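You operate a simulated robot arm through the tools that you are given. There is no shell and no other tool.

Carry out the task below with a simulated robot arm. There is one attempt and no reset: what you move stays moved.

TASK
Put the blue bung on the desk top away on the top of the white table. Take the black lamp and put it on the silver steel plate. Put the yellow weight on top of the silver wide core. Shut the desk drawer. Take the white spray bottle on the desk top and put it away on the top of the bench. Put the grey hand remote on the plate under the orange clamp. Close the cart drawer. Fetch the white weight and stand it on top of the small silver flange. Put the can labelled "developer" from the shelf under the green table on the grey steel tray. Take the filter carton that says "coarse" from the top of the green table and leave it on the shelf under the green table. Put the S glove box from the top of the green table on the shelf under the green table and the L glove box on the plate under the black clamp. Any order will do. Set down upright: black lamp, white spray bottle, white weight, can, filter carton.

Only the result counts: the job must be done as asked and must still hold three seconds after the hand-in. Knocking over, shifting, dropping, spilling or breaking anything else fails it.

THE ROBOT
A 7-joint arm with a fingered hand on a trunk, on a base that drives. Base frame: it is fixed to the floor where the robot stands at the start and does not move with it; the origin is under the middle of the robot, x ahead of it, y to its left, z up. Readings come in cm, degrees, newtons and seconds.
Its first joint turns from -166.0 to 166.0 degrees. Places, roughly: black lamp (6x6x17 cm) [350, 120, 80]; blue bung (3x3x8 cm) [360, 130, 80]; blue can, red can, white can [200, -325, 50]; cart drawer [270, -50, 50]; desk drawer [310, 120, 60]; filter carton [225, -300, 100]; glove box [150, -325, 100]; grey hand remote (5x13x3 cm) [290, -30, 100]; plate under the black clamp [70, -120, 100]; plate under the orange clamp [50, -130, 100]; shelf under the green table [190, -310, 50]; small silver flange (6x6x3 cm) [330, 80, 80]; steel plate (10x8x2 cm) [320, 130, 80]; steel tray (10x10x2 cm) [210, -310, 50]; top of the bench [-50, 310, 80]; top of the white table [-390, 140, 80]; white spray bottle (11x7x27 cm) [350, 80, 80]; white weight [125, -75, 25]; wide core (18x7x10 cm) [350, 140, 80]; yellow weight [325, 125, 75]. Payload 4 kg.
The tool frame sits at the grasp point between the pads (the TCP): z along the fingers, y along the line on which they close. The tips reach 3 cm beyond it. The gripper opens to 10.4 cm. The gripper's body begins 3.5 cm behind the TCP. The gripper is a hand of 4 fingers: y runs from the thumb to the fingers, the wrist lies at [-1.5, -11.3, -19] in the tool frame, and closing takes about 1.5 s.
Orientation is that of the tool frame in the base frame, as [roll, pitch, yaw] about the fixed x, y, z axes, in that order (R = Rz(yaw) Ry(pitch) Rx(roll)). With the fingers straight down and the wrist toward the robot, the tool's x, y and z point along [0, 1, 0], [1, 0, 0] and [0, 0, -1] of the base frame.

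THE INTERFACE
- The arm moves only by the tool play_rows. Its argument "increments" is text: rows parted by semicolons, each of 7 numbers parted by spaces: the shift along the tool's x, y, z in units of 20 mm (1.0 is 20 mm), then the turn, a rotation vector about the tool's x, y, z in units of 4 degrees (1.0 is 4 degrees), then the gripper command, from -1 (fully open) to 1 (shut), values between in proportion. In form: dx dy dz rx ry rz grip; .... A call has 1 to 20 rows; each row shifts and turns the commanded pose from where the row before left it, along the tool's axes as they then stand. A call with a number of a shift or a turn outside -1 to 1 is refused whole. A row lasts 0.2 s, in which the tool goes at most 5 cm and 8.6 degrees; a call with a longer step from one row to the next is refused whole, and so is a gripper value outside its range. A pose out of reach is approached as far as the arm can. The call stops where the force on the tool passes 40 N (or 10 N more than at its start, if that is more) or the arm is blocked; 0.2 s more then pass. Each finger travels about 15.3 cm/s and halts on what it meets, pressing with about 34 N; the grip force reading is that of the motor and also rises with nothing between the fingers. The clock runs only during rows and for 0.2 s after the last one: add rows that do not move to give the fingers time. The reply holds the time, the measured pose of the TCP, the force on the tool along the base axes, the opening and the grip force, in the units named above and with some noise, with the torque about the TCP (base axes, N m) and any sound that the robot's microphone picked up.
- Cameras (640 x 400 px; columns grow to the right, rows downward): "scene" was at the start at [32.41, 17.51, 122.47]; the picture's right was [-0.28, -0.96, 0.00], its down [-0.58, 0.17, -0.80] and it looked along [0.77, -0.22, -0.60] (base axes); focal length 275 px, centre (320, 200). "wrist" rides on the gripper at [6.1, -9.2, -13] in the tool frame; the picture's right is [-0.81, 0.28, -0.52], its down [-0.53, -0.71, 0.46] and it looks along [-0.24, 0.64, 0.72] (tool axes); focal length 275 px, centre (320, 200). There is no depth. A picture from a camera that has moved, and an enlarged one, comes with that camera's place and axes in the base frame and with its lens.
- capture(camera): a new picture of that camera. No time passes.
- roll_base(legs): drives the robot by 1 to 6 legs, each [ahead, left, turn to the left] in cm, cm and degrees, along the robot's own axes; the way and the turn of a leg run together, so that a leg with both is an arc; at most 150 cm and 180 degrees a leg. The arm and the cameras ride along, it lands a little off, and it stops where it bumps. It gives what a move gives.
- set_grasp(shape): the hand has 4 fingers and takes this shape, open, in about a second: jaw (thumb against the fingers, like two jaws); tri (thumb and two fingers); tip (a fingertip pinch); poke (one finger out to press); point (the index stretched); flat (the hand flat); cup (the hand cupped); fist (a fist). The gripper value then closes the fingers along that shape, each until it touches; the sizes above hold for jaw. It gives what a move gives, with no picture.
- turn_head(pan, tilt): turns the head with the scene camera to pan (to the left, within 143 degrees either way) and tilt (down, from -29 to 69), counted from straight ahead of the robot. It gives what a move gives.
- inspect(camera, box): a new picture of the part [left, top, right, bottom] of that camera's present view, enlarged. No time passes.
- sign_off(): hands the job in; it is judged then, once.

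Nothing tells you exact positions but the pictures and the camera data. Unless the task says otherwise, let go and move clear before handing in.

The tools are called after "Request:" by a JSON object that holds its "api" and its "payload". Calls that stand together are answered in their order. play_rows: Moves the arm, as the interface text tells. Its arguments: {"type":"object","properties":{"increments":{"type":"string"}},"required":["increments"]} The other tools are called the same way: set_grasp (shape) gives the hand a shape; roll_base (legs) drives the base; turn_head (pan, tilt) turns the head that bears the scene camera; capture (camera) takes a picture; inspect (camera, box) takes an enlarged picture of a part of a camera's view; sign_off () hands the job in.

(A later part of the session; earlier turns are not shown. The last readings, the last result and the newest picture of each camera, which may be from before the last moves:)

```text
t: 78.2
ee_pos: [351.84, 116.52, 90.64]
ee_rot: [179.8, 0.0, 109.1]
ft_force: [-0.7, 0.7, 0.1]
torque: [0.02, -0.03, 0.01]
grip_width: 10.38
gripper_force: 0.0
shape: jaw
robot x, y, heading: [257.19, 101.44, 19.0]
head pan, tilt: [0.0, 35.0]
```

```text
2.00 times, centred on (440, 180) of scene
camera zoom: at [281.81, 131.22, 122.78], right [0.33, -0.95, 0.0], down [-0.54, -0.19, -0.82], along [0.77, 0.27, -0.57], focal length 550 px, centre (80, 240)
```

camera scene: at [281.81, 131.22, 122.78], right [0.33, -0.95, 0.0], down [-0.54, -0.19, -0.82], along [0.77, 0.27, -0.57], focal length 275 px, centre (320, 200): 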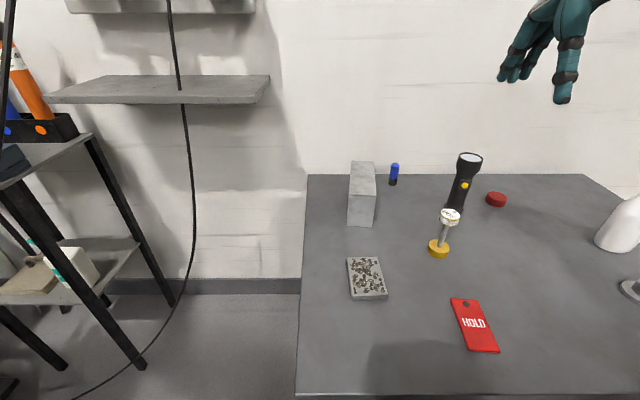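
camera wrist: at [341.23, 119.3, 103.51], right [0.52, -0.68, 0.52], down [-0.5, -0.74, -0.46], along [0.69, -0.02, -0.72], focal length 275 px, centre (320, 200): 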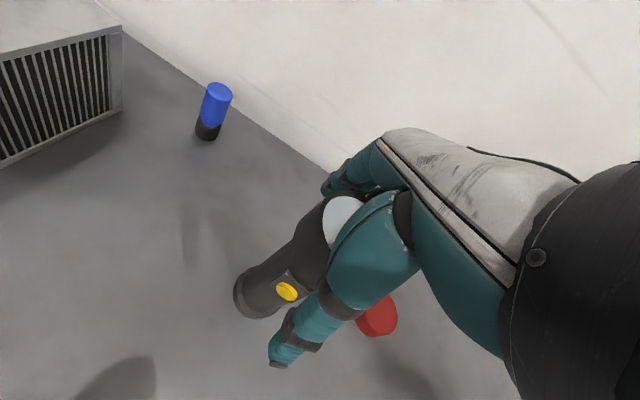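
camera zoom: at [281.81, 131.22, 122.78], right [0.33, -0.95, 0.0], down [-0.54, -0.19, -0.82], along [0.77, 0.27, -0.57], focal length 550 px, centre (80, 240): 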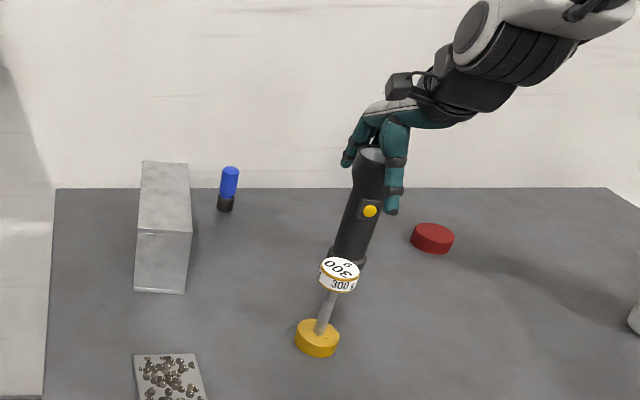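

The lamp head is between thumb and fingers. Closing now.

Request:
{"api": "play_rows", "payload": {"increments": "0 0 0 0 0 0 1; 0 0 0 0 0 0 1; 0 0 0 0 0 0 1; 0 0 0 0 0 0 1; 0 0 0 0 0 0 1; 0 0 0 0 0 0 1; 0 0 0 0 0 0 1; 0 0 0 0 0 0 1"}}

Request:
{"api": "capture", "payload": {"camera": "wrist"}}

Request:
{"api": "inspect", "payload": {"camera": "scene", "box": [330, 80, 550, 280]}}

```text
t: 80.0
ee_pos: [352.02, 116.57, 90.61]
ee_rot: [179.8, -0.1, 109.1]
ft_force: [0.5, 0.2, -0.1]
torque: [0.01, 0.01, 0.02]
grip_width: 3.81
gripper_force: 34.2
shape: jaw
robot x, y, heading: [257.0, 101.6, 18.9]
head pan, tilt: [0.0, 35.0]
```

```text
taken
camera wrist: at [341.24, 119.29, 103.54], right [0.52, -0.68, 0.52], down [-0.5, -0.74, -0.46], along [0.69, -0.02, -0.72], focal length 275 px, centre (320, 200)
```

wrist: 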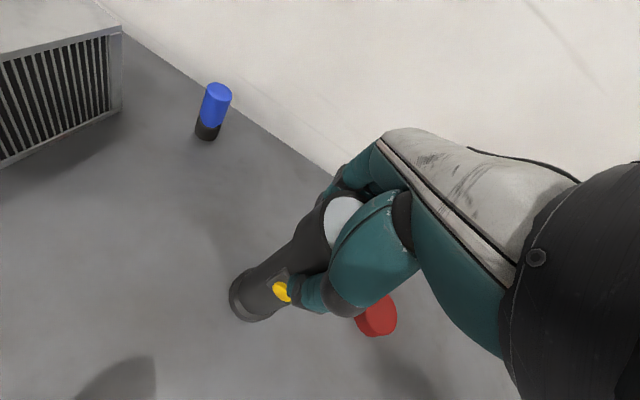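

```text
2.00 times, centred on (440, 180) of scene
camera zoom: at [281.82, 131.22, 122.78], right [0.33, -0.95, 0.0], down [-0.54, -0.19, -0.82], along [0.77, 0.27, -0.57], focal length 550 px, centre (80, 240)
```

zoom: 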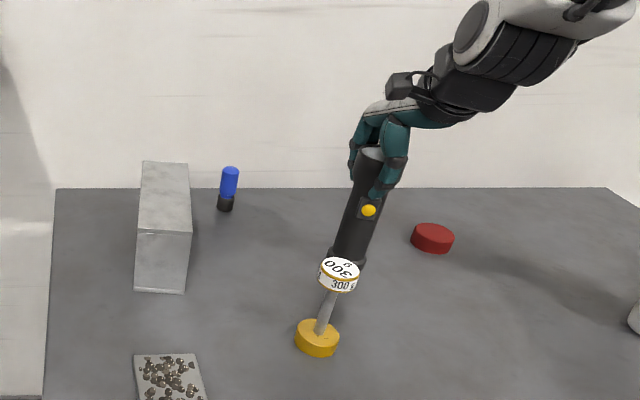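

Grip holds at 3.8 cm on the neck. I lift the lamp 16 cm and move it over the steel plate.

Request:
{"api": "play_rows", "payload": {"increments": "0 0 -0.5 0 0 0 1; 0 0 -1 0 0 0 1; 0 0 -1 0 0 0 1; 0 0 -1 0 0 0 1; 0 0 -1 0 0 0 1; 0 0 -1 0 0 0 1; 0 0 -1 0 0 0 1; 0 0 -1 0 0 0 1; 0 0 -0.5 0 0 0 1; 0 0 0 0 0 0 1"}}

Request:
{"api": "play_rows", "payload": {"increments": "0.979 -0.879 0 0 0 0 1; 0.979 -0.879 0 0 0 0 1; 0.979 -0.879 0 0 0 0 1; 0.979 -0.879 0 0 0 0 1; 0.979 -0.879 0 0 0 0 1; 0.979 -0.879 0 0 0 0 1; 0.979 -0.879 0 0 0 0 1; 0.979 -0.879 0 0 0 0 1; 0.979 -0.879 0 0 0 0 1; 0.979 -0.879 0 0 0 0 1; 0.979 -0.879 0 0 0 0 1; 0.979 -0.879 0 0 0 0 1; 0.979 -0.879 0 0 0 0 1; 0.979 -0.879 0 0 0 0 1; 0 0 0 0 0 0 1"}}

Request:
{"api": "capture", "payload": {"camera": "scene"}}

Request:
{"api": "capture", "payload": {"camera": "wrist"}}

```text
t: 82.2
ee_pos: [351.86, 116.26, 106.74]
ee_rot: [179.9, 0.1, 108.9]
ft_force: [0.3, 0.3, -2.1]
torque: [0.02, 0.0, -0.06]
grip_width: 3.79
gripper_force: 34.3
shape: jaw
robot x, y, heading: [257.15, 101.46, 19.2]
head pan, tilt: [0.0, 35.0]
```

```text
t: 85.4
ee_pos: [319.64, 134.13, 106.5]
ee_rot: [179.8, 0.0, 109.0]
ft_force: [0.5, -0.5, -0.3]
torque: [0.04, 0.0, 0.02]
grip_width: 3.79
gripper_force: 34.4
shape: jaw
robot x, y, heading: [257.26, 101.41, 19.1]
head pan, tilt: [0.0, 35.0]
```

```text
taken
camera scene: at [281.82, 131.23, 122.78], right [0.33, -0.95, 0.0], down [-0.54, -0.19, -0.82], along [0.77, 0.27, -0.57], focal length 275 px, centre (320, 200)
```

scene: 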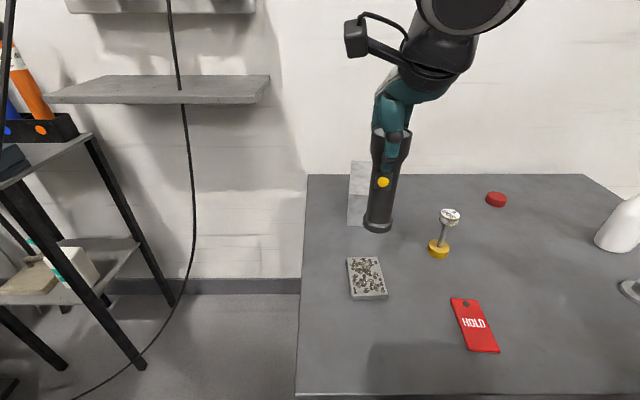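

```text
taken
camera wrist: at [308.93, 137.03, 119.45], right [0.52, -0.68, 0.52], down [-0.5, -0.74, -0.46], along [0.69, -0.02, -0.72], focal length 275 px, centre (320, 200)
```

wrist: 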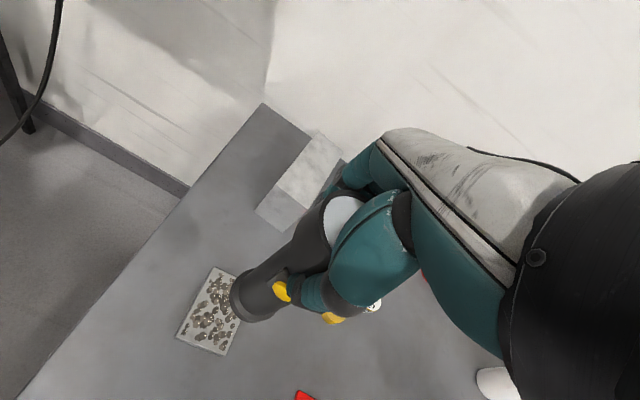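

The lamp base is centred over the plate. Lowering it to just at the surface.

Request:
{"api": "play_rows", "payload": {"increments": "0.1 0.05 1 0 0 0 1; 0.1 0.05 1 0 0 0 1; 0 0 1 0 0 0 1; 0 0 1 0 0 0 1; 0 0 1 0 0 0 1; 0 0 0.8 0 0 0 1; 0 0 0.5 0 0 0 1; 0 0 0.3 0 0 0 1; 0 0 0 0 0 0 1"}}

Request:
{"api": "inspect", "payload": {"camera": "scene", "box": [330, 130, 510, 330]}}

```text
t: 87.4
ee_pos: [319.71, 134.72, 93.31]
ee_rot: [179.8, -0.1, 109.0]
ft_force: [-0.1, 0.8, -1.0]
torque: [0.05, 0.01, -0.01]
grip_width: 3.76
gripper_force: 33.6
shape: jaw
robot x, y, heading: [257.38, 101.64, 19.1]
head pan, tilt: [0.0, 35.0]
```

```text
2.00 times, centred on (420, 230) of scene
camera zoom: at [281.81, 131.23, 122.78], right [0.33, -0.95, 0.0], down [-0.54, -0.19, -0.82], along [0.77, 0.27, -0.57], focal length 550 px, centre (120, 140)
```

zoom: 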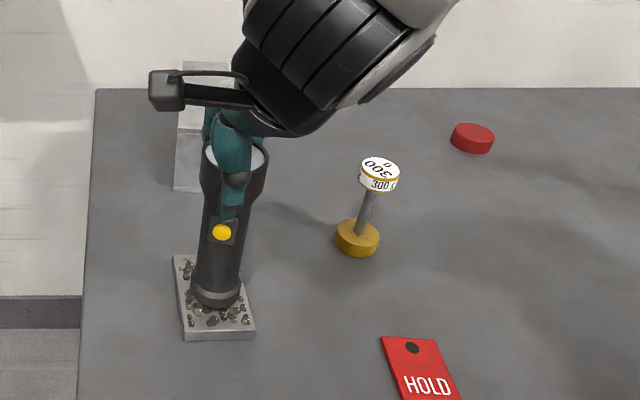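

Request:
{"api": "play_rows", "payload": {"increments": "0 0 0.15 0 0 0 1; 0 0 0.15 0 0 0 1; 0 0 0 0 0 0 1"}}

Request:
{"api": "play_rows", "payload": {"increments": "0 0 0.1 0 0 0 1; 0 0 0.1 0 0 0 1; 0 0 0 0 0 0 1"}}

```text
t: 88.2
ee_pos: [319.65, 134.75, 92.74]
ee_rot: [179.9, 0.0, 109.0]
ft_force: [0.0, 0.0, -1.2]
torque: [0.0, 0.01, 0.0]
grip_width: 3.74
gripper_force: 33.5
shape: jaw
robot x, y, heading: [256.94, 101.66, 19.1]
head pan, tilt: [0.0, 35.0]
```

```text
t: 89.0
ee_pos: [319.68, 134.65, 92.3]
ee_rot: [179.9, 0.0, 108.9]
ft_force: [0.2, 0.0, -0.8]
torque: [-0.01, -0.01, 0.0]
grip_width: 3.76
gripper_force: 34.2
shape: jaw
robot x, y, heading: [257.11, 101.71, 19.0]
head pan, tilt: [0.0, 35.0]
```

Request:
{"api": "play_rows", "payload": {"increments": "0 0 0.1 0 0 0 1; 0 0 0.1 0 0 0 1; 0 0 0.1 0 0 0 1; 0 0 0 0 0 0 1"}}

Request:
{"api": "inspect", "payload": {"camera": "scene", "box": [330, 210, 420, 310]}}

```text
t: 90.0
ee_pos: [319.76, 134.74, 91.89]
ee_rot: [179.8, 0.0, 108.9]
ft_force: [-3.0, -1.1, 13.7]
torque: [0.0, 0.05, -0.04]
grip_width: 3.85
gripper_force: 33.7
shape: jaw
robot x, y, heading: [256.91, 101.89, 19.1]
head pan, tilt: [0.0, 35.0]
```

```text
4.00 times, centred on (375, 260) of scene
camera zoom: at [281.77, 131.21, 122.8], right [0.33, -0.95, 0.0], down [-0.54, -0.19, -0.82], along [0.77, 0.27, -0.57], focal length 1101 px, centre (100, -40)
```

zoom: 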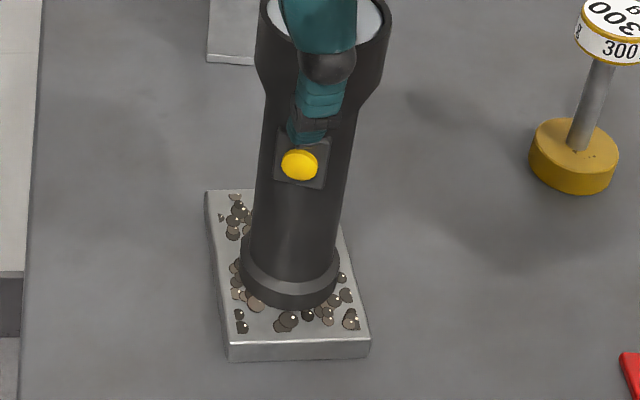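

Contact reached. I relieve the pressure slightly and open the hand.

Request:
{"api": "play_rows", "payload": {"increments": "0 0 -0.1 0 0 0 1; 0 0 0 0 0 0 1; 0 0 0 0 0 0 0.4; 0 0 0 0 0 0 0; 0 0 0 0 0 0 -0.4; 0 0 0 0 0 0 -0.8; 0 0 0 0 0 0 -1; 0 0 0 0 0 0 -1; 0 0 0 0 0 0 -1"}}

Request:
{"api": "play_rows", "payload": {"increments": "0 0 -0.5 0 0 0 -1; 0 0 -1 0 0 0 -1; 0 0 -1 0 0 0 -1; 0 0 -1 0 0 0 -1; 0 0 -1 0 0 0 -1; 0 0 -1 0 0 0 -1; 0 0 -1 0 0 0 -1; 0 0 -1 0 0 0 -1; 0 0 -1 0 0 0 -1; 0 0 -1 0 0 0 -1; 0 0 -1 0 0 0 -1; 0 0 0 0 0 0 -1"}}

Request:
{"api": "capture", "payload": {"camera": "scene"}}

Request:
{"api": "capture", "payload": {"camera": "wrist"}}

```text
t: 92.0
ee_pos: [319.82, 134.77, 91.89]
ee_rot: [179.8, 0.0, 108.9]
ft_force: [0.4, -0.1, 0.4]
torque: [0.01, 0.01, -0.02]
grip_width: 10.35
gripper_force: 0.0
shape: jaw
robot x, y, heading: [257.18, 101.8, 19.1]
head pan, tilt: [0.0, 35.0]
```

```text
t: 94.6
ee_pos: [319.54, 134.65, 112.86]
ee_rot: [179.9, 0.0, 109.0]
ft_force: [0.2, 0.1, 0.4]
torque: [-0.02, 0.01, 0.01]
grip_width: 10.35
gripper_force: 0.1
shape: jaw
robot x, y, heading: [257.25, 101.48, 19.2]
head pan, tilt: [0.0, 35.0]
```

```text
taken
camera scene: at [281.81, 131.23, 122.78], right [0.33, -0.95, 0.0], down [-0.54, -0.19, -0.82], along [0.77, 0.27, -0.57], focal length 275 px, centre (320, 200)
```

scene: 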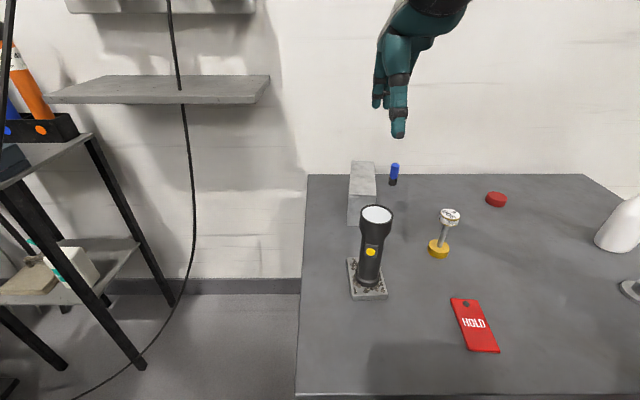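

```text
taken
camera wrist: at [308.98, 137.44, 125.84], right [0.52, -0.68, 0.52], down [-0.5, -0.74, -0.46], along [0.69, -0.02, -0.72], focal length 275 px, centre (320, 200)
```

wrist: 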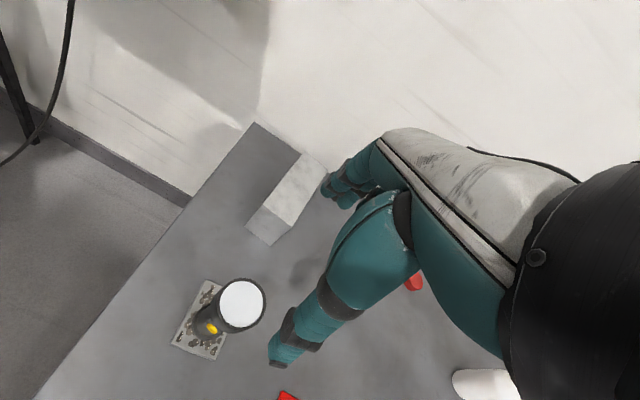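

The lamp stands on the plate. Next I go over the yellow weight at about (334,120).

Request:
{"api": "play_rows", "payload": {"increments": "-0.92 0.445 0 0 0 0 -1; -0.92 0.445 0 0 0 0 -1; -0.92 0.445 0.5 0 0 0 -1; -0.92 0.445 0.5 0 0 0 -1; -0.92 0.445 0.8 0 0 0 -1; -0.92 0.445 0.8 0 0 0 -1; -0.92 0.445 0.8 0 0 0 -1; -0.92 0.445 0.8 0 0 0 -1; -0.92 0.445 0.8 0 0 0 -1; -0.92 0.445 0.8 0 0 0 -1; 0 0 0 0 0 0 -1"}}

Request:
{"api": "capture", "payload": {"camera": "wrist"}}

Request:
{"api": "inspect", "payload": {"camera": "scene", "box": [350, 100, 530, 280]}}

```text
t: 97.0
ee_pos: [333.94, 120.21, 101.3]
ee_rot: [179.8, 0.0, 109.0]
ft_force: [0.9, -0.3, -0.4]
torque: [0.01, 0.0, 0.0]
grip_width: 10.36
gripper_force: 0.1
shape: jaw
robot x, y, heading: [257.38, 101.85, 19.0]
head pan, tilt: [0.0, 35.0]
```

```text
taken
camera wrist: at [323.32, 122.94, 114.18], right [0.52, -0.68, 0.52], down [-0.5, -0.74, -0.46], along [0.69, -0.02, -0.72], focal length 275 px, centre (320, 200)
```

wrist: 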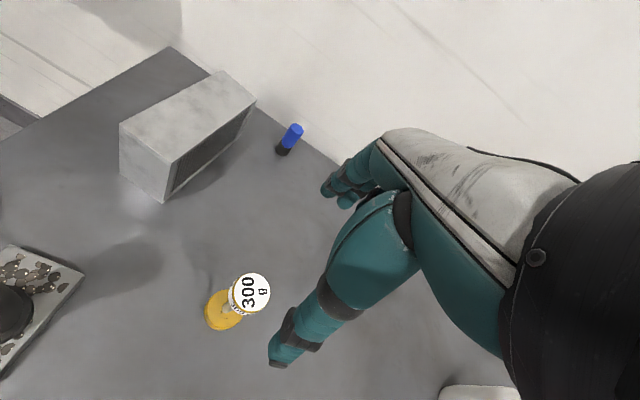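

```text
2.22 times, centred on (440, 190) of scene
camera zoom: at [281.81, 131.22, 122.78], right [0.33, -0.95, 0.0], down [-0.54, -0.19, -0.82], along [0.77, 0.27, -0.57], focal length 612 px, centre (53, 222)
```

zoom: 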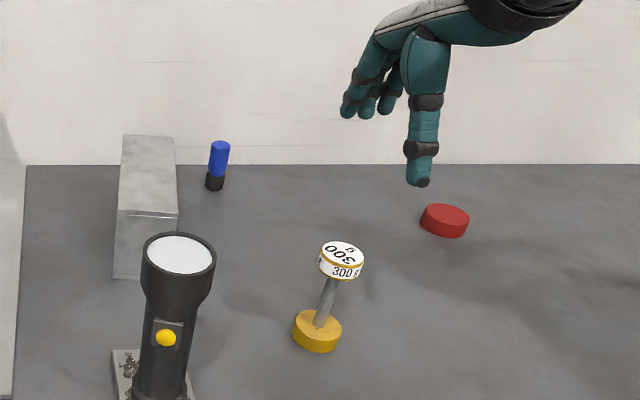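

Aligned over the weight's head. Descend and grip it.

Request:
{"api": "play_rows", "payload": {"increments": "0 0 0.99 0 0 0 -1; 0 0 0.99 0 0 0 -1; 0 0 0.99 0 0 0 -1; 0 0 0.99 0 0 0 -1; 0 0 0.99 0 0 0 -1; 0 0 0.99 0 0 0 -1; 0 0 0.99 0 0 0 -1; 0 0 0.99 0 0 0 -1; 0 0 0 0 0 0 -1"}}

Request:
{"api": "play_rows", "payload": {"increments": "0 0 0 0 0 0 1; 0 0 0 0 0 0 1; 0 0 0 0 0 0 1; 0 0 0 0 0 0 1; 0 0 0 0 0 0 1; 0 0 0 0 0 0 1; 0 0 0 0 0 0 1; 0 0 0 0 0 0 1"}}

Request:
{"api": "capture", "payload": {"camera": "wrist"}}

Request:
{"api": "inspect", "payload": {"camera": "scene", "box": [350, 100, 530, 280]}}

```text
t: 99.0
ee_pos: [334.25, 120.15, 85.47]
ee_rot: [179.9, 0.0, 109.0]
ft_force: [-0.1, 0.3, 0.1]
torque: [0.02, -0.01, -0.05]
grip_width: 10.39
gripper_force: 0.0
shape: jaw
robot x, y, heading: [257.43, 101.63, 19.1]
head pan, tilt: [0.0, 35.0]
```

```text
t: 100.8
ee_pos: [334.18, 120.25, 85.63]
ee_rot: [179.7, 0.0, 108.9]
ft_force: [0.1, 0.3, -0.3]
torque: [0.0, 0.0, 0.03]
grip_width: 1.83
gripper_force: 33.6
shape: jaw
robot x, y, heading: [257.54, 101.13, 18.9]
head pan, tilt: [0.0, 35.0]
```

```text
taken
camera wrist: at [323.5, 122.96, 98.45], right [0.52, -0.68, 0.52], down [-0.5, -0.74, -0.46], along [0.69, -0.02, -0.72], focal length 275 px, centre (320, 200)
```

wrist: 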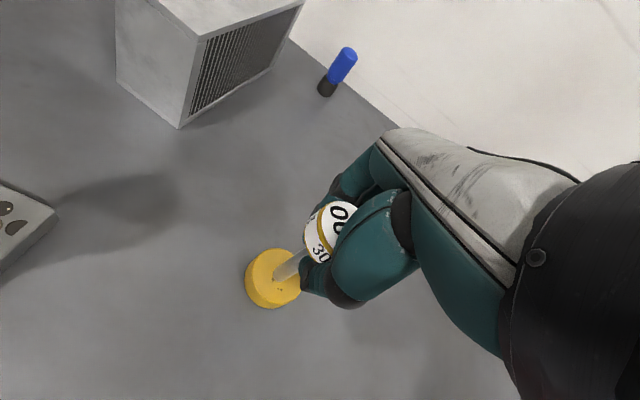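

```text
2.22 times, centred on (440, 190) of scene
camera zoom: at [281.82, 131.23, 122.78], right [0.33, -0.95, 0.0], down [-0.54, -0.19, -0.82], along [0.77, 0.27, -0.57], focal length 612 px, centre (53, 222)
```

zoom: 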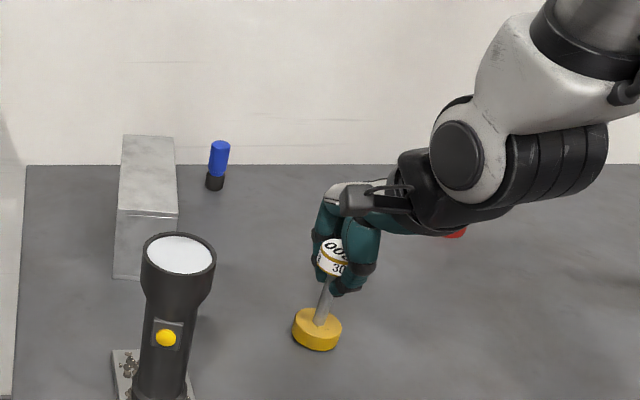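

The fingers closed around the stem under the head. I lift it and move it over the core.

Request:
{"api": "play_rows", "payload": {"increments": "0 0 -0.5 0 0 0 1; 0 0 -1 0 0 0 1; 0 0 -1 0 0 0 1; 0 0 -1 0 0 0 1; 0 0 -1 0 0 0 1; 0 0 -1 0 0 0 1; 0 0 -1 0 0 0 1; 0 0 -1 0 0 0 1; 0.906 0.917 0 0 0 0 1; 0.906 0.917 0 0 0 0 1; 0.906 0.917 0 0 0 0 1; 0.906 0.917 0 0 0 0 1; 0.906 0.917 0 0 0 0 1; 0.906 0.917 0 0 0 0 1; 0.906 0.917 0 0 0 0 1; 0.906 0.917 0 0 0 0 1; 0.906 0.917 0 0 0 0 1; 0 0 0 0 0 0 1"}}

Request:
{"api": "capture", "payload": {"camera": "wrist"}}

Request:
{"api": "inspect", "payload": {"camera": "scene", "box": [310, 100, 470, 280]}}

```text
t: 104.6
ee_pos: [344.35, 140.92, 100.58]
ee_rot: [179.8, 0.1, 109.0]
ft_force: [0.4, -1.0, -4.2]
torque: [0.05, 0.0, 0.01]
grip_width: 1.86
gripper_force: 33.2
shape: jaw
robot x, y, heading: [257.14, 101.68, 19.1]
head pan, tilt: [0.0, 35.0]
```

```text
taken
camera wrist: at [333.77, 143.7, 113.51], right [0.52, -0.68, 0.52], down [-0.5, -0.74, -0.46], along [0.69, -0.02, -0.72], focal length 275 px, centre (320, 200)
```

wrist: 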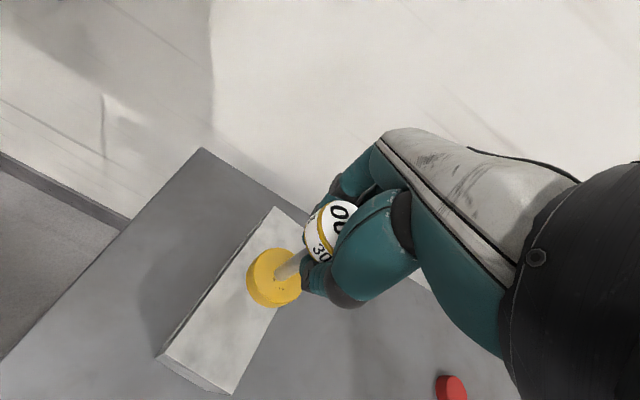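

```text
2.22 times, centred on (390, 190) of scene
camera zoom: at [281.82, 131.23, 122.78], right [0.33, -0.95, 0.0], down [-0.54, -0.19, -0.82], along [0.77, 0.27, -0.57], focal length 612 px, centre (164, 222)
```

zoom: 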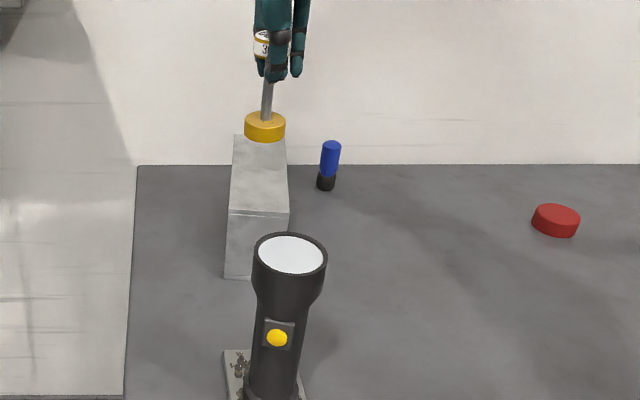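

The weight's base is right over the core's centre. Lower gently until contact.

Request:
{"api": "play_rows", "payload": {"increments": "0 0 0.8 0 0 0 1; 0 0 0.8 0 0 0 1; 0 0 0.4 0 0 0 1; 0 0 0.2 0 0 0 1; 0 0 0.1 0 0 0 1; 0 0 0 0 0 0 1"}}

Request:
{"api": "capture", "payload": {"camera": "wrist"}}

Request:
{"api": "inspect", "payload": {"camera": "scene", "box": [310, 100, 470, 280]}}

```text
t: 106.0
ee_pos: [344.39, 140.87, 96.04]
ee_rot: [179.8, 0.0, 108.9]
ft_force: [-0.2, 0.7, -2.6]
torque: [0.01, -0.01, 0.02]
grip_width: 1.88
gripper_force: 33.9
shape: jaw
robot x, y, heading: [257.43, 101.24, 18.9]
head pan, tilt: [0.0, 35.0]
```

```text
taken
camera wrist: at [333.74, 143.7, 108.93], right [0.52, -0.68, 0.52], down [-0.5, -0.74, -0.46], along [0.69, -0.02, -0.72], focal length 275 px, centre (320, 200)
```

wrist: 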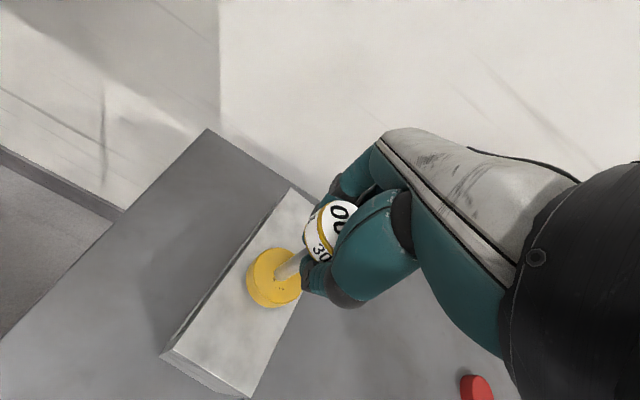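

```text
2.22 times, centred on (390, 190) of scene
camera zoom: at [281.82, 131.23, 122.78], right [0.33, -0.95, 0.0], down [-0.54, -0.19, -0.82], along [0.77, 0.27, -0.57], focal length 612 px, centre (164, 222)
```

zoom: 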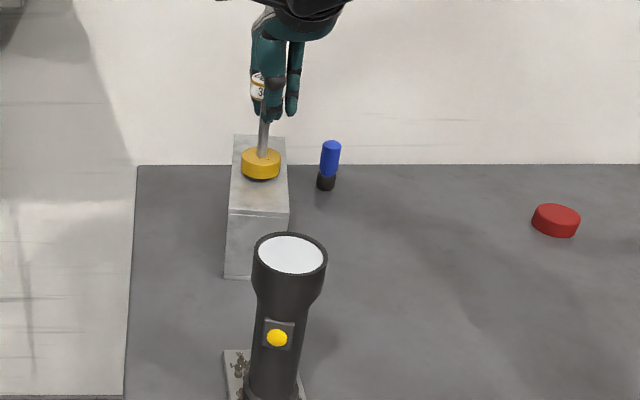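

Request:
{"api": "play_rows", "payload": {"increments": "0.08 0 0.08 0 0 0 1; 0 0 0.08 0 0 0 1; 0 0 0.08 0 0 0 1; 0 0 0 0 0 0 1"}}

Request:
{"api": "play_rows", "payload": {"increments": "0 0 0.08 0 0 0 1; 0 0 0.08 0 0 0 1; 0 0 0 0 0 0 1"}}

```text
t: 107.0
ee_pos: [344.28, 141.09, 95.53]
ee_rot: [179.9, 0.0, 108.9]
ft_force: [0.7, 0.8, -3.1]
torque: [0.01, -0.06, 0.01]
grip_width: 1.85
gripper_force: 33.2
shape: jaw
robot x, y, heading: [257.43, 101.45, 19.1]
head pan, tilt: [0.0, 35.0]
```

```text
t: 107.8
ee_pos: [344.33, 141.18, 95.26]
ee_rot: [179.7, 0.0, 109.1]
ft_force: [-0.2, -1.9, 6.7]
torque: [0.02, -0.01, 0.01]
grip_width: 1.89
gripper_force: 34.1
shape: jaw
robot x, y, heading: [257.27, 101.82, 19.0]
head pan, tilt: [0.0, 35.0]
```

Contact made. I open gently and rise straight up.

Request:
{"api": "play_rows", "payload": {"increments": "0 0 -0.05 0 0 0 1; 0 0 0 0 0 0 0.6; 0 0 0 0 0 0 0.2; 0 0 0 0 0 0 -0.2; 0 0 0 0 0 0 -0.6; 0 0 0 0 0 0 -1; 0 0 0 0 0 0 -1; 0 0 0 0 0 0 -1; 0 0 0 0 0 0 -1"}}

Request:
{"api": "play_rows", "payload": {"increments": "0 0 -0.5 0 0 0 -1; 0 0 -1 0 0 0 -1; 0 0 -1 0 0 0 -1; 0 0 -1 0 0 0 -1; 0 0 -1 0 0 0 -1; 0 0 -1 0 0 0 -1; 0 0 -1 0 0 0 -1; 0 0 -1 0 0 0 -1; 0 0 -1 0 0 0 -1; 0 0 0 0 0 0 -1"}}

Request:
{"api": "capture", "payload": {"camera": "scene"}}

Request:
{"api": "capture", "payload": {"camera": "wrist"}}

```text
t: 109.8
ee_pos: [344.25, 141.14, 95.21]
ee_rot: [179.8, 0.1, 109.0]
ft_force: [-0.3, 0.0, 0.9]
torque: [0.01, -0.04, 0.01]
grip_width: 10.37
gripper_force: 0.0
shape: jaw
robot x, y, heading: [257.24, 101.58, 19.1]
head pan, tilt: [0.0, 35.0]
```

```text
t: 112.0
ee_pos: [344.22, 141.22, 112.29]
ee_rot: [179.9, 0.0, 109.1]
ft_force: [-0.6, 1.0, 1.3]
torque: [-0.02, 0.0, 0.0]
grip_width: 10.4
gripper_force: 0.0
shape: jaw
robot x, y, heading: [257.04, 101.98, 18.9]
head pan, tilt: [0.0, 35.0]
```

```text
taken
camera scene: at [281.81, 131.23, 122.78], right [0.33, -0.95, 0.0], down [-0.54, -0.19, -0.82], along [0.77, 0.27, -0.57], focal length 275 px, centre (320, 200)
```

scene: 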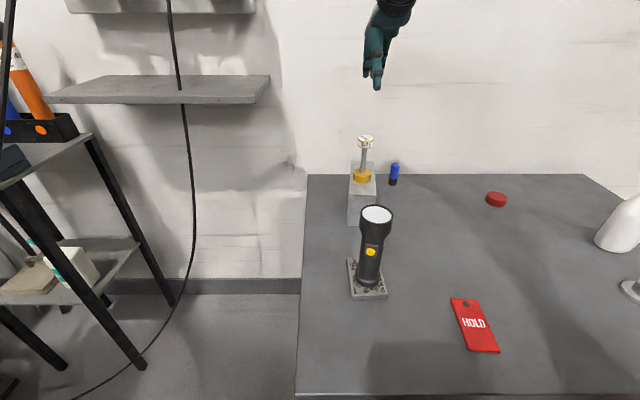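

```text
taken
camera wrist: at [333.57, 143.9, 125.22], right [0.52, -0.68, 0.52], down [-0.5, -0.74, -0.46], along [0.69, -0.02, -0.72], focal length 275 px, centre (320, 200)
```

wrist: 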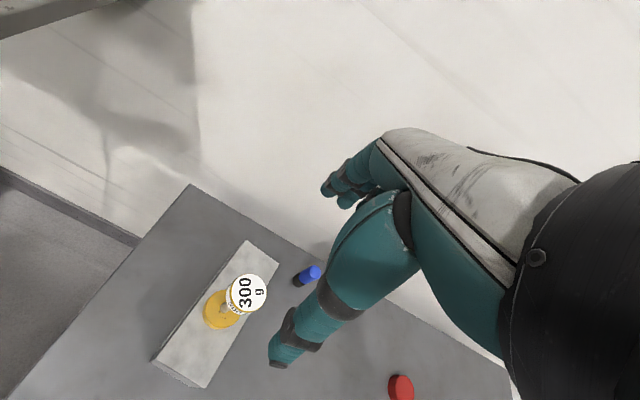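

The yellow weight stands on the core. Next is the blue bung at about (360.8,134); I'll check the clearance between my base and the desk edge before inching closer.

Request:
{"api": "turn_head", "payload": {"pan": 0, "tilt": 65}}

Request:
{"api": "capture", "payload": {"camera": "scene"}}

```text
t: 112.9
ee_pos: [344.21, 141.2, 112.3]
ee_rot: [179.7, 0.0, 109.0]
ft_force: [0.1, -0.3, -0.6]
torque: [0.01, 0.0, -0.03]
grip_width: 10.38
gripper_force: 0.0
shape: jaw
robot x, y, heading: [256.91, 101.61, 18.9]
head pan, tilt: [0.0, 65.0]
```

```text
taken
camera scene: at [279.23, 130.34, 118.8], right [0.33, -0.95, 0.0], down [-0.86, -0.3, -0.42], along [0.4, 0.14, -0.91], focal length 275 px, centre (320, 200)
```

scene: 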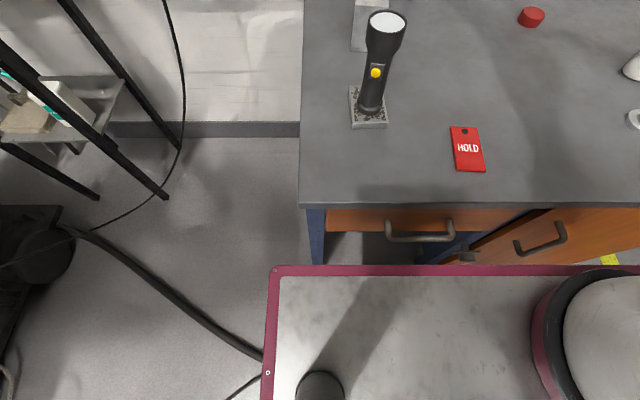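

There's about 9 cm between my front and the drawer handle. I'll inch 5 cm closer, then yaw and tilt the hand for the bung.

Request:
{"api": "roll_base", "payload": {"legs": [[5, 0, 0]]}}

Request:
{"api": "play_rows", "payload": {"increments": "-0.993 0 0 0 0 -0.94 -1; -0.993 0 0 0 0 -0.94 -1; -0.993 0 0 0 0 -0.94 -1; -0.993 0 0 0 0 -0.93 -1; 0 0 0 -1 0 0 -1; 0 0 0 -1 0 0 -1; 0 0 0 -1 0 0 -1; 0 0 0 -1 0 0 -1; 0 0 0 -1 0 0 -1; 0 0 0 -1 0 0 -0.5; 0 0 0 -1 0 0 -0.15; 0 0 0 0 0 0 -0.15; 0 0 0 0 0 0 -0.15"}}

Request:
{"api": "turn_head", "payload": {"pan": 0, "tilt": 35}}

Request:
{"api": "capture", "payload": {"camera": "scene"}}

Request:
{"api": "capture", "payload": {"camera": "wrist"}}

```text
t: 113.8
ee_pos: [349.06, 142.77, 112.16]
ee_rot: [179.7, 0.1, 109.1]
ft_force: [-0.4, -0.7, -0.3]
torque: [0.02, -0.04, 0.02]
grip_width: 10.38
gripper_force: 0.2
shape: jaw
robot x, y, heading: [262.12, 103.46, 19.2]
head pan, tilt: [0.0, 65.0]
```

```text
t: 116.7
ee_pos: [352.27, 135.65, 112.32]
ee_rot: [151.8, 0.2, 124.0]
ft_force: [-0.4, -0.7, 0.0]
torque: [-0.01, -0.01, 0.0]
grip_width: 6.04
gripper_force: 0.0
shape: jaw
robot x, y, heading: [261.81, 103.55, 19.1]
head pan, tilt: [0.0, 65.0]
```

```text
t: 117.6
ee_pos: [352.32, 135.5, 112.3]
ee_rot: [151.9, 0.1, 124.0]
ft_force: [0.4, 0.7, -0.4]
torque: [-0.01, 0.0, 0.01]
grip_width: 6.0
gripper_force: 0.1
shape: jaw
robot x, y, heading: [262.0, 103.4, 19.1]
head pan, tilt: [0.0, 35.0]
```

```text
taken
camera scene: at [286.58, 132.88, 122.78], right [0.33, -0.95, 0.0], down [-0.54, -0.19, -0.82], along [0.77, 0.27, -0.57], focal length 275 px, centre (320, 200)
```

scene: 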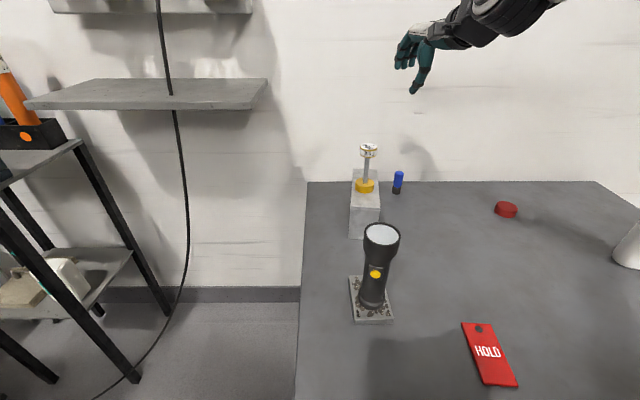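

```text
taken
camera wrist: at [337.1, 132.69, 119.36], right [0.45, -0.67, 0.59], down [-0.04, -0.67, -0.74], along [0.89, 0.31, -0.33], focal length 275 px, centre (320, 200)
```

wrist: 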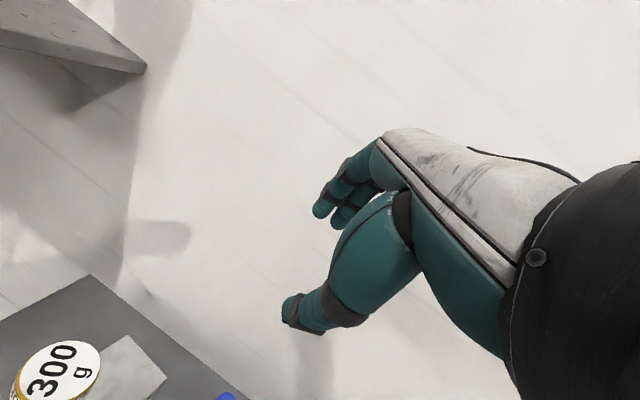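

Request:
{"api": "play_rows", "payload": {"increments": "-1 0 0 0 0 0 -0.15; -1 0 0 0 0 0 -0.15; -0.99 0 0 0 0 0 -0.15; 0 -0.408 0.914 0 0 0 -0.15; 0 -0.408 0.914 0 0 0 -0.15; 0 -0.408 0.914 0 0 0 -0.15; 0 -0.408 0.914 0 0 0 -0.15; 0 -0.408 0.914 0 0 0 -0.15; 0 -0.408 0.914 0 0 0 -0.15; 0 -0.408 0.914 0 0 0 -0.15; 0 -0.408 0.914 0 0 0 -0.15; 0 -0.408 0.914 0 0 0 -0.15; 0 -0.408 0.914 0 0 0 -0.15; 0 -0.408 0.914 0 0 0 -0.15; 0 0 0 0 0 0 -0.15"}}

Request:
{"api": "capture", "payload": {"camera": "wrist"}}

Request:
{"api": "inspect", "payload": {"camera": "scene", "box": [340, 100, 500, 240]}}

```text
t: 120.8
ee_pos: [356.88, 131.41, 90.33]
ee_rot: [151.9, 0.1, 124.1]
ft_force: [0.7, -0.4, -0.1]
torque: [0.03, 0.01, 0.06]
grip_width: 6.0
gripper_force: 0.2
shape: jaw
robot x, y, heading: [262.07, 103.15, 19.0]
head pan, tilt: [0.0, 35.0]
```

```text
taken
camera wrist: at [341.66, 128.5, 97.34], right [0.45, -0.67, 0.59], down [-0.04, -0.67, -0.74], along [0.89, 0.31, -0.33], focal length 275 px, centre (320, 200)
```

wrist: 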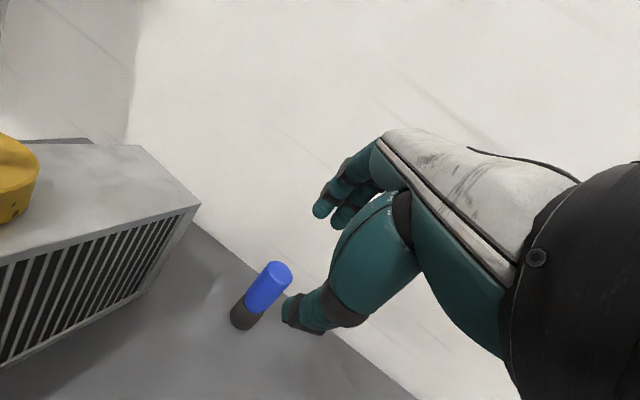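

```text
2.86 times, centred on (420, 170) of scene
camera zoom: at [286.58, 132.88, 122.78], right [0.33, -0.95, 0.0], down [-0.54, -0.19, -0.82], along [0.77, 0.27, -0.57], focal length 786 px, centre (34, 286)
```

zoom: 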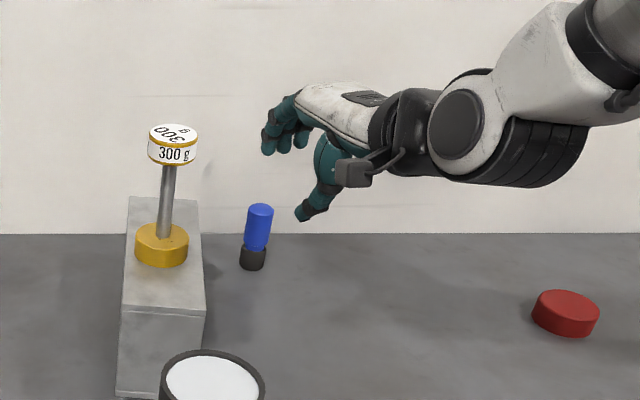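

The bung is at (360.7,133.9). I advance along the finger direction to straddle it.

Request:
{"api": "play_rows", "payload": {"increments": "0 -0.03 0.85 0 0 0 -0.15; 0 -0.03 0.85 0 0 0 -0.15; 0 -0.03 0.85 0 0 0 -0.15; 0 -0.03 0.85 0 0 0 -0.15; 0 -0.03 0.85 0 0 0 -0.15; 0 -0.03 0.8 0 0 0 -0.15; 0 0 0 0 0 0 -0.15"}}

Request:
{"api": "capture", "payload": {"camera": "wrist"}}

Request:
{"api": "inspect", "payload": {"camera": "scene", "box": [340, 100, 500, 240]}}

```text
t: 122.4
ee_pos: [360.73, 134.17, 81.24]
ee_rot: [151.9, 0.1, 124.0]
ft_force: [0.3, 0.0, 0.5]
torque: [-0.01, -0.03, -0.01]
grip_width: 6.02
gripper_force: 0.1
shape: jaw
robot x, y, heading: [262.3, 103.35, 19.2]
head pan, tilt: [0.0, 35.0]
```

```text
taken
camera wrist: at [345.52, 131.19, 88.31], right [0.45, -0.67, 0.59], down [-0.04, -0.67, -0.74], along [0.89, 0.31, -0.33], focal length 275 px, centre (320, 200)
```

wrist: 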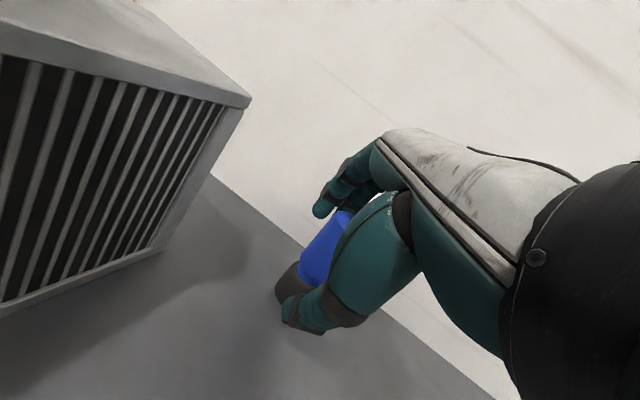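

```text
2.86 times, centred on (420, 170) of scene
camera zoom: at [286.58, 132.88, 122.78], right [0.33, -0.95, 0.0], down [-0.54, -0.19, -0.82], along [0.77, 0.27, -0.57], focal length 786 px, centre (34, 286)
```

zoom: 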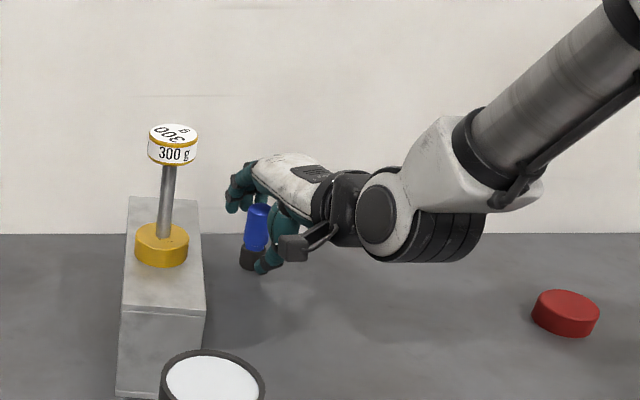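

The bung is between thumb and fingers. I close and lift slightly.

Request:
{"api": "play_rows", "payload": {"increments": "0 0 0 0 0 0 1; 0 0 0 0 0 0 1; 0 0 0 0 0 0 1; 0 0 0 0 0 0 1; 0 0 0 0 0 0 1; 0 0 0 0 0 0 1; 0 0 0 0 0 0 1; 0 0 0 0 0 0 1"}}

Request:
{"api": "play_rows", "payload": {"increments": "0 0.235 -0.44 0 0 0 1; 0 0.469 -0.883 0 0 0 1; 0 0.469 -0.883 0 0 0 1; 0 0.469 -0.883 0 0 0 1; 0 0.469 -0.883 0 0 0 1; 0 0.469 -0.883 0 0 0 1; 0 0.469 -0.883 0 0 0 1; 0 0.469 -0.883 0 0 0 1; 0 0.469 -0.883 0 0 0 1; 0 0.469 -0.883 0 0 0 1; 0 0.469 -0.883 0 0 0 1; 0 0.469 -0.883 0 0 0 1; 0 0.469 -0.883 0 0 0 1; 0 0.469 -0.883 0 0 0 1; 0 0 0 0 0 0 1"}}

Request:
{"api": "capture", "payload": {"camera": "wrist"}}

Request:
{"api": "capture", "payload": {"camera": "scene"}}

```text
t: 124.2
ee_pos: [360.84, 134.06, 81.24]
ee_rot: [151.9, 0.1, 124.0]
ft_force: [0.3, -0.5, 0.4]
torque: [-0.01, -0.02, -0.04]
grip_width: 1.69
gripper_force: 34.4
shape: jaw
robot x, y, heading: [261.78, 103.2, 19.3]
head pan, tilt: [0.0, 35.0]
```

```text
t: 127.4
ee_pos: [360.7, 134.06, 108.35]
ee_rot: [151.9, 0.0, 124.1]
ft_force: [0.3, -0.6, -1.5]
torque: [0.0, 0.0, 0.0]
grip_width: 1.69
gripper_force: 34.2
shape: jaw
robot x, y, heading: [261.97, 103.36, 19.0]
head pan, tilt: [0.0, 35.0]
```

```text
taken
camera wrist: at [345.42, 131.07, 115.36], right [0.45, -0.67, 0.59], down [-0.04, -0.67, -0.74], along [0.89, 0.31, -0.33], focal length 275 px, centre (320, 200)
```

wrist: 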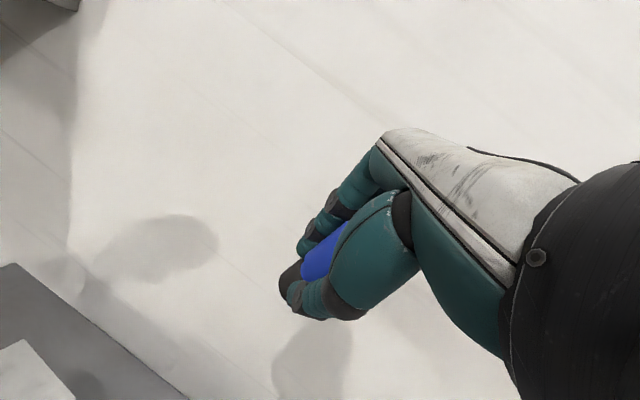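

```text
taken
camera scene: at [286.59, 132.88, 122.78], right [0.33, -0.95, 0.0], down [-0.54, -0.19, -0.82], along [0.77, 0.27, -0.57], focal length 275 px, centre (320, 200)
```

scene: 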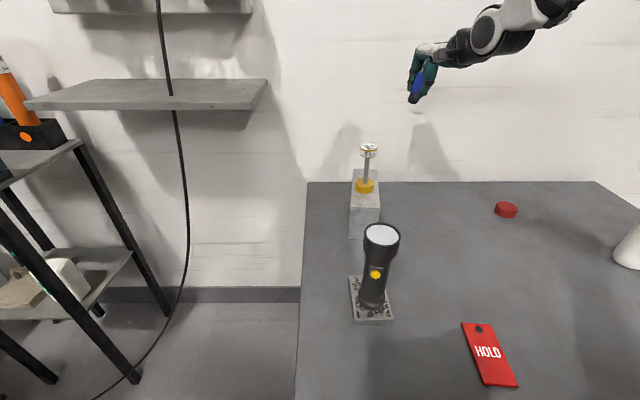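

The bung is in hand. I retract, straighten the hand to a compact carrying pose, and back away from the desk.

Request:
{"api": "play_rows", "payload": {"increments": "0 -0.883 -0.469 0 0 0 1; 0 -0.883 -0.469 0 0 0 1; 0 -0.883 -0.469 0 0 0 1; 0 -0.883 -0.469 0 0 0 1; 0 -0.883 -0.469 0 0 0 1; 0 -0.883 -0.469 0 0 0 1; 0 -0.883 -0.469 0 0 0 1; 0 -0.883 -0.469 0 0 0 1; 0 -0.883 -0.469 0 0 0 1; 0 -0.883 -0.469 0 0 0 1; 0 -0.883 -0.469 0 0 0 1; 0 -0.883 -0.469 0 0 0 1; 0 0 0 1 0 0 1; 0 0 0 1 0 0 1; 0 0 0 1 0 0 1; 0 0 0 1 0 0 1; 0 0 0 1 0 0 1; 0 0 0 1 0 0 1; 0 0 0 1 0 0 1; 0 0 0 0 0 0 1"}}

Request:
{"api": "play_rows", "payload": {"increments": "-0.5 -0.5 0 0 0 0.94 1; -0.5 -0.5 0 0 0 0.94 1; -0.5 -0.5 0 0 0 0.94 1; -0.5 -0.5 0 0 0 0.93 1; 0 -0.5 0 0 0 0 1; 0 -0.5 0 0 0 0 1; 0 0 0 0 0 0 1"}}

Request:
{"api": "roll_base", "payload": {"legs": [[-70, 0, 0], [0, 0, 90], [0, 0, 90]]}}

Request:
{"api": "turn_head", "payload": {"pan": 0, "tilt": 20}}

Request:
{"api": "capture", "payload": {"camera": "scene"}}

```text
t: 131.6
ee_pos: [340.3, 120.78, 108.13]
ee_rot: [176.5, -0.5, 124.6]
ft_force: [0.5, -0.6, -1.5]
torque: [0.01, -0.01, 0.0]
grip_width: 1.68
gripper_force: 34.0
shape: jaw
out of reach, approached as far as the arm can: row 17
robot x, y, heading: [262.01, 103.17, 19.2]
head pan, tilt: [0.0, 35.0]
```

```text
t: 133.2
ee_pos: [337.05, 114.61, 107.72]
ee_rot: [176.7, -1.4, 109.7]
ft_force: [0.2, -0.1, -0.7]
torque: [0.03, 0.0, 0.01]
grip_width: 1.65
gripper_force: 34.1
shape: jaw
robot x, y, heading: [262.27, 103.17, 18.9]
head pan, tilt: [0.0, 35.0]
```

```text
t: 144.6
ee_pos: [121.51, 72.09, 107.8]
ee_rot: [176.7, -1.3, -72.1]
ft_force: [-0.7, -0.2, -1.2]
torque: [-0.04, -0.01, -0.01]
grip_width: 1.58
gripper_force: 34.4
shape: jaw
robot x, y, heading: [196.37, 80.61, -162.8]
head pan, tilt: [0.0, 35.0]
```

```text
t: 145.3
ee_pos: [121.4, 72.11, 107.86]
ee_rot: [176.8, -1.4, -72.2]
ft_force: [-0.1, -0.4, -0.8]
torque: [-0.04, 0.04, 0.01]
grip_width: 1.59
gripper_force: 33.7
shape: jaw
robot x, y, heading: [196.73, 80.86, -162.7]
head pan, tilt: [0.0, 20.0]
```

```text
taken
camera scene: at [170.91, 52.0, 125.16], right [-0.3, 0.96, 0.0], down [0.33, 0.1, -0.94], along [-0.9, -0.28, -0.34], focal length 275 px, centre (320, 200)
```

scene: 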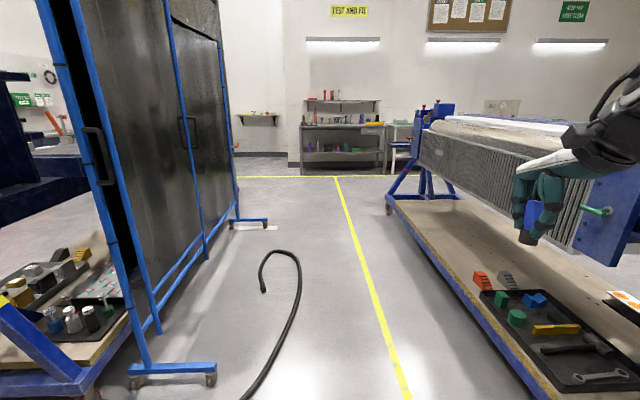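

The aisle is clear. I correct heading and drive down it toward the white table.

Request:
{"api": "roll_base", "payload": {"legs": [[0, 0, 1.7], [150, 0, 0], [150, 0, 0], [60, 0, 0]]}}

Request:
{"api": "turn_head", "payload": {"pan": 0, "tilt": 20}}

Request:
{"api": "capture", "payload": {"camera": "scene"}}

Request:
{"api": "turn_head", "payload": {"pan": -55, "tilt": 20}}

Request:
{"api": "capture", "payload": {"camera": "scene"}}

```text
t: 163.2
ee_pos: [-220.63, -42.41, 107.81]
ee_rot: [176.7, -1.3, -71.8]
ft_force: [0.3, 0.0, -1.0]
torque: [-0.01, 0.01, 0.02]
grip_width: 1.59
gripper_force: 34.4
shape: jaw
robot x, y, heading: [-145.26, -33.03, -162.2]
head pan, tilt: [0.0, 20.0]
```

```text
t: 163.8
ee_pos: [-220.55, -42.41, 107.83]
ee_rot: [176.8, -1.3, -71.9]
ft_force: [0.4, -0.5, -1.2]
torque: [-0.02, 0.0, 0.0]
grip_width: 1.56
gripper_force: 34.0
shape: jaw
robot x, y, heading: [-145.38, -33.05, -162.3]
head pan, tilt: [0.0, 20.0]
```

```text
taken
camera scene: at [-170.99, -62.24, 125.17], right [-0.3, 0.95, 0.0], down [0.33, 0.1, -0.94], along [-0.9, -0.28, -0.34], focal length 275 px, centre (320, 200)
```

scene: 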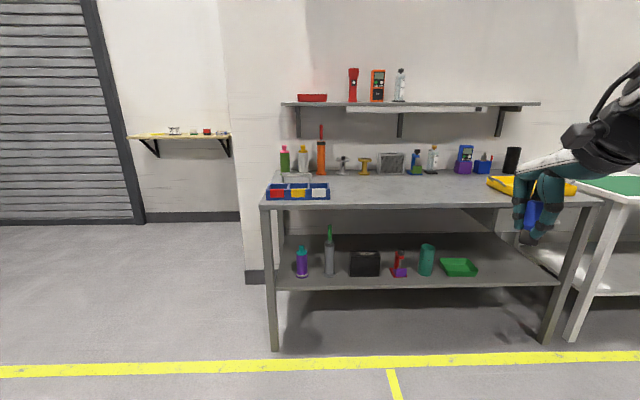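

```text
t: 165.0
ee_pos: [-220.59, -42.45, 107.88]
ee_rot: [176.7, -1.3, -71.8]
ft_force: [-0.4, 1.1, -1.0]
torque: [0.01, 0.01, -0.01]
grip_width: 1.56
gripper_force: 33.8
shape: jaw
robot x, y, heading: [-145.02, -33.06, -162.8]
head pan, tilt: [-55.0, 20.0]
```

```text
taken
camera scene: at [-169.51, -53.77, 125.17], right [0.61, 0.79, 0.0], down [0.27, -0.21, -0.94], along [-0.75, 0.57, -0.34], focal length 275 px, centre (320, 200)
```

scene: 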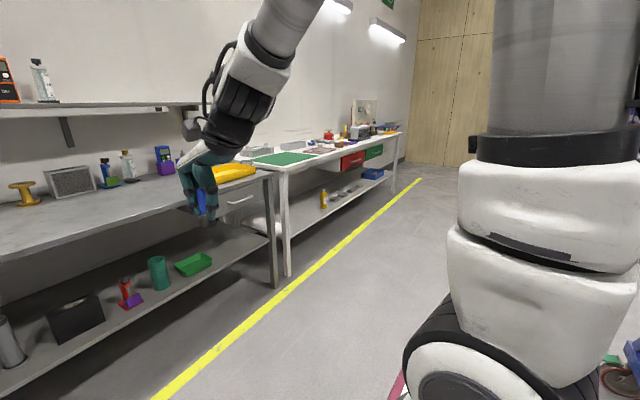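

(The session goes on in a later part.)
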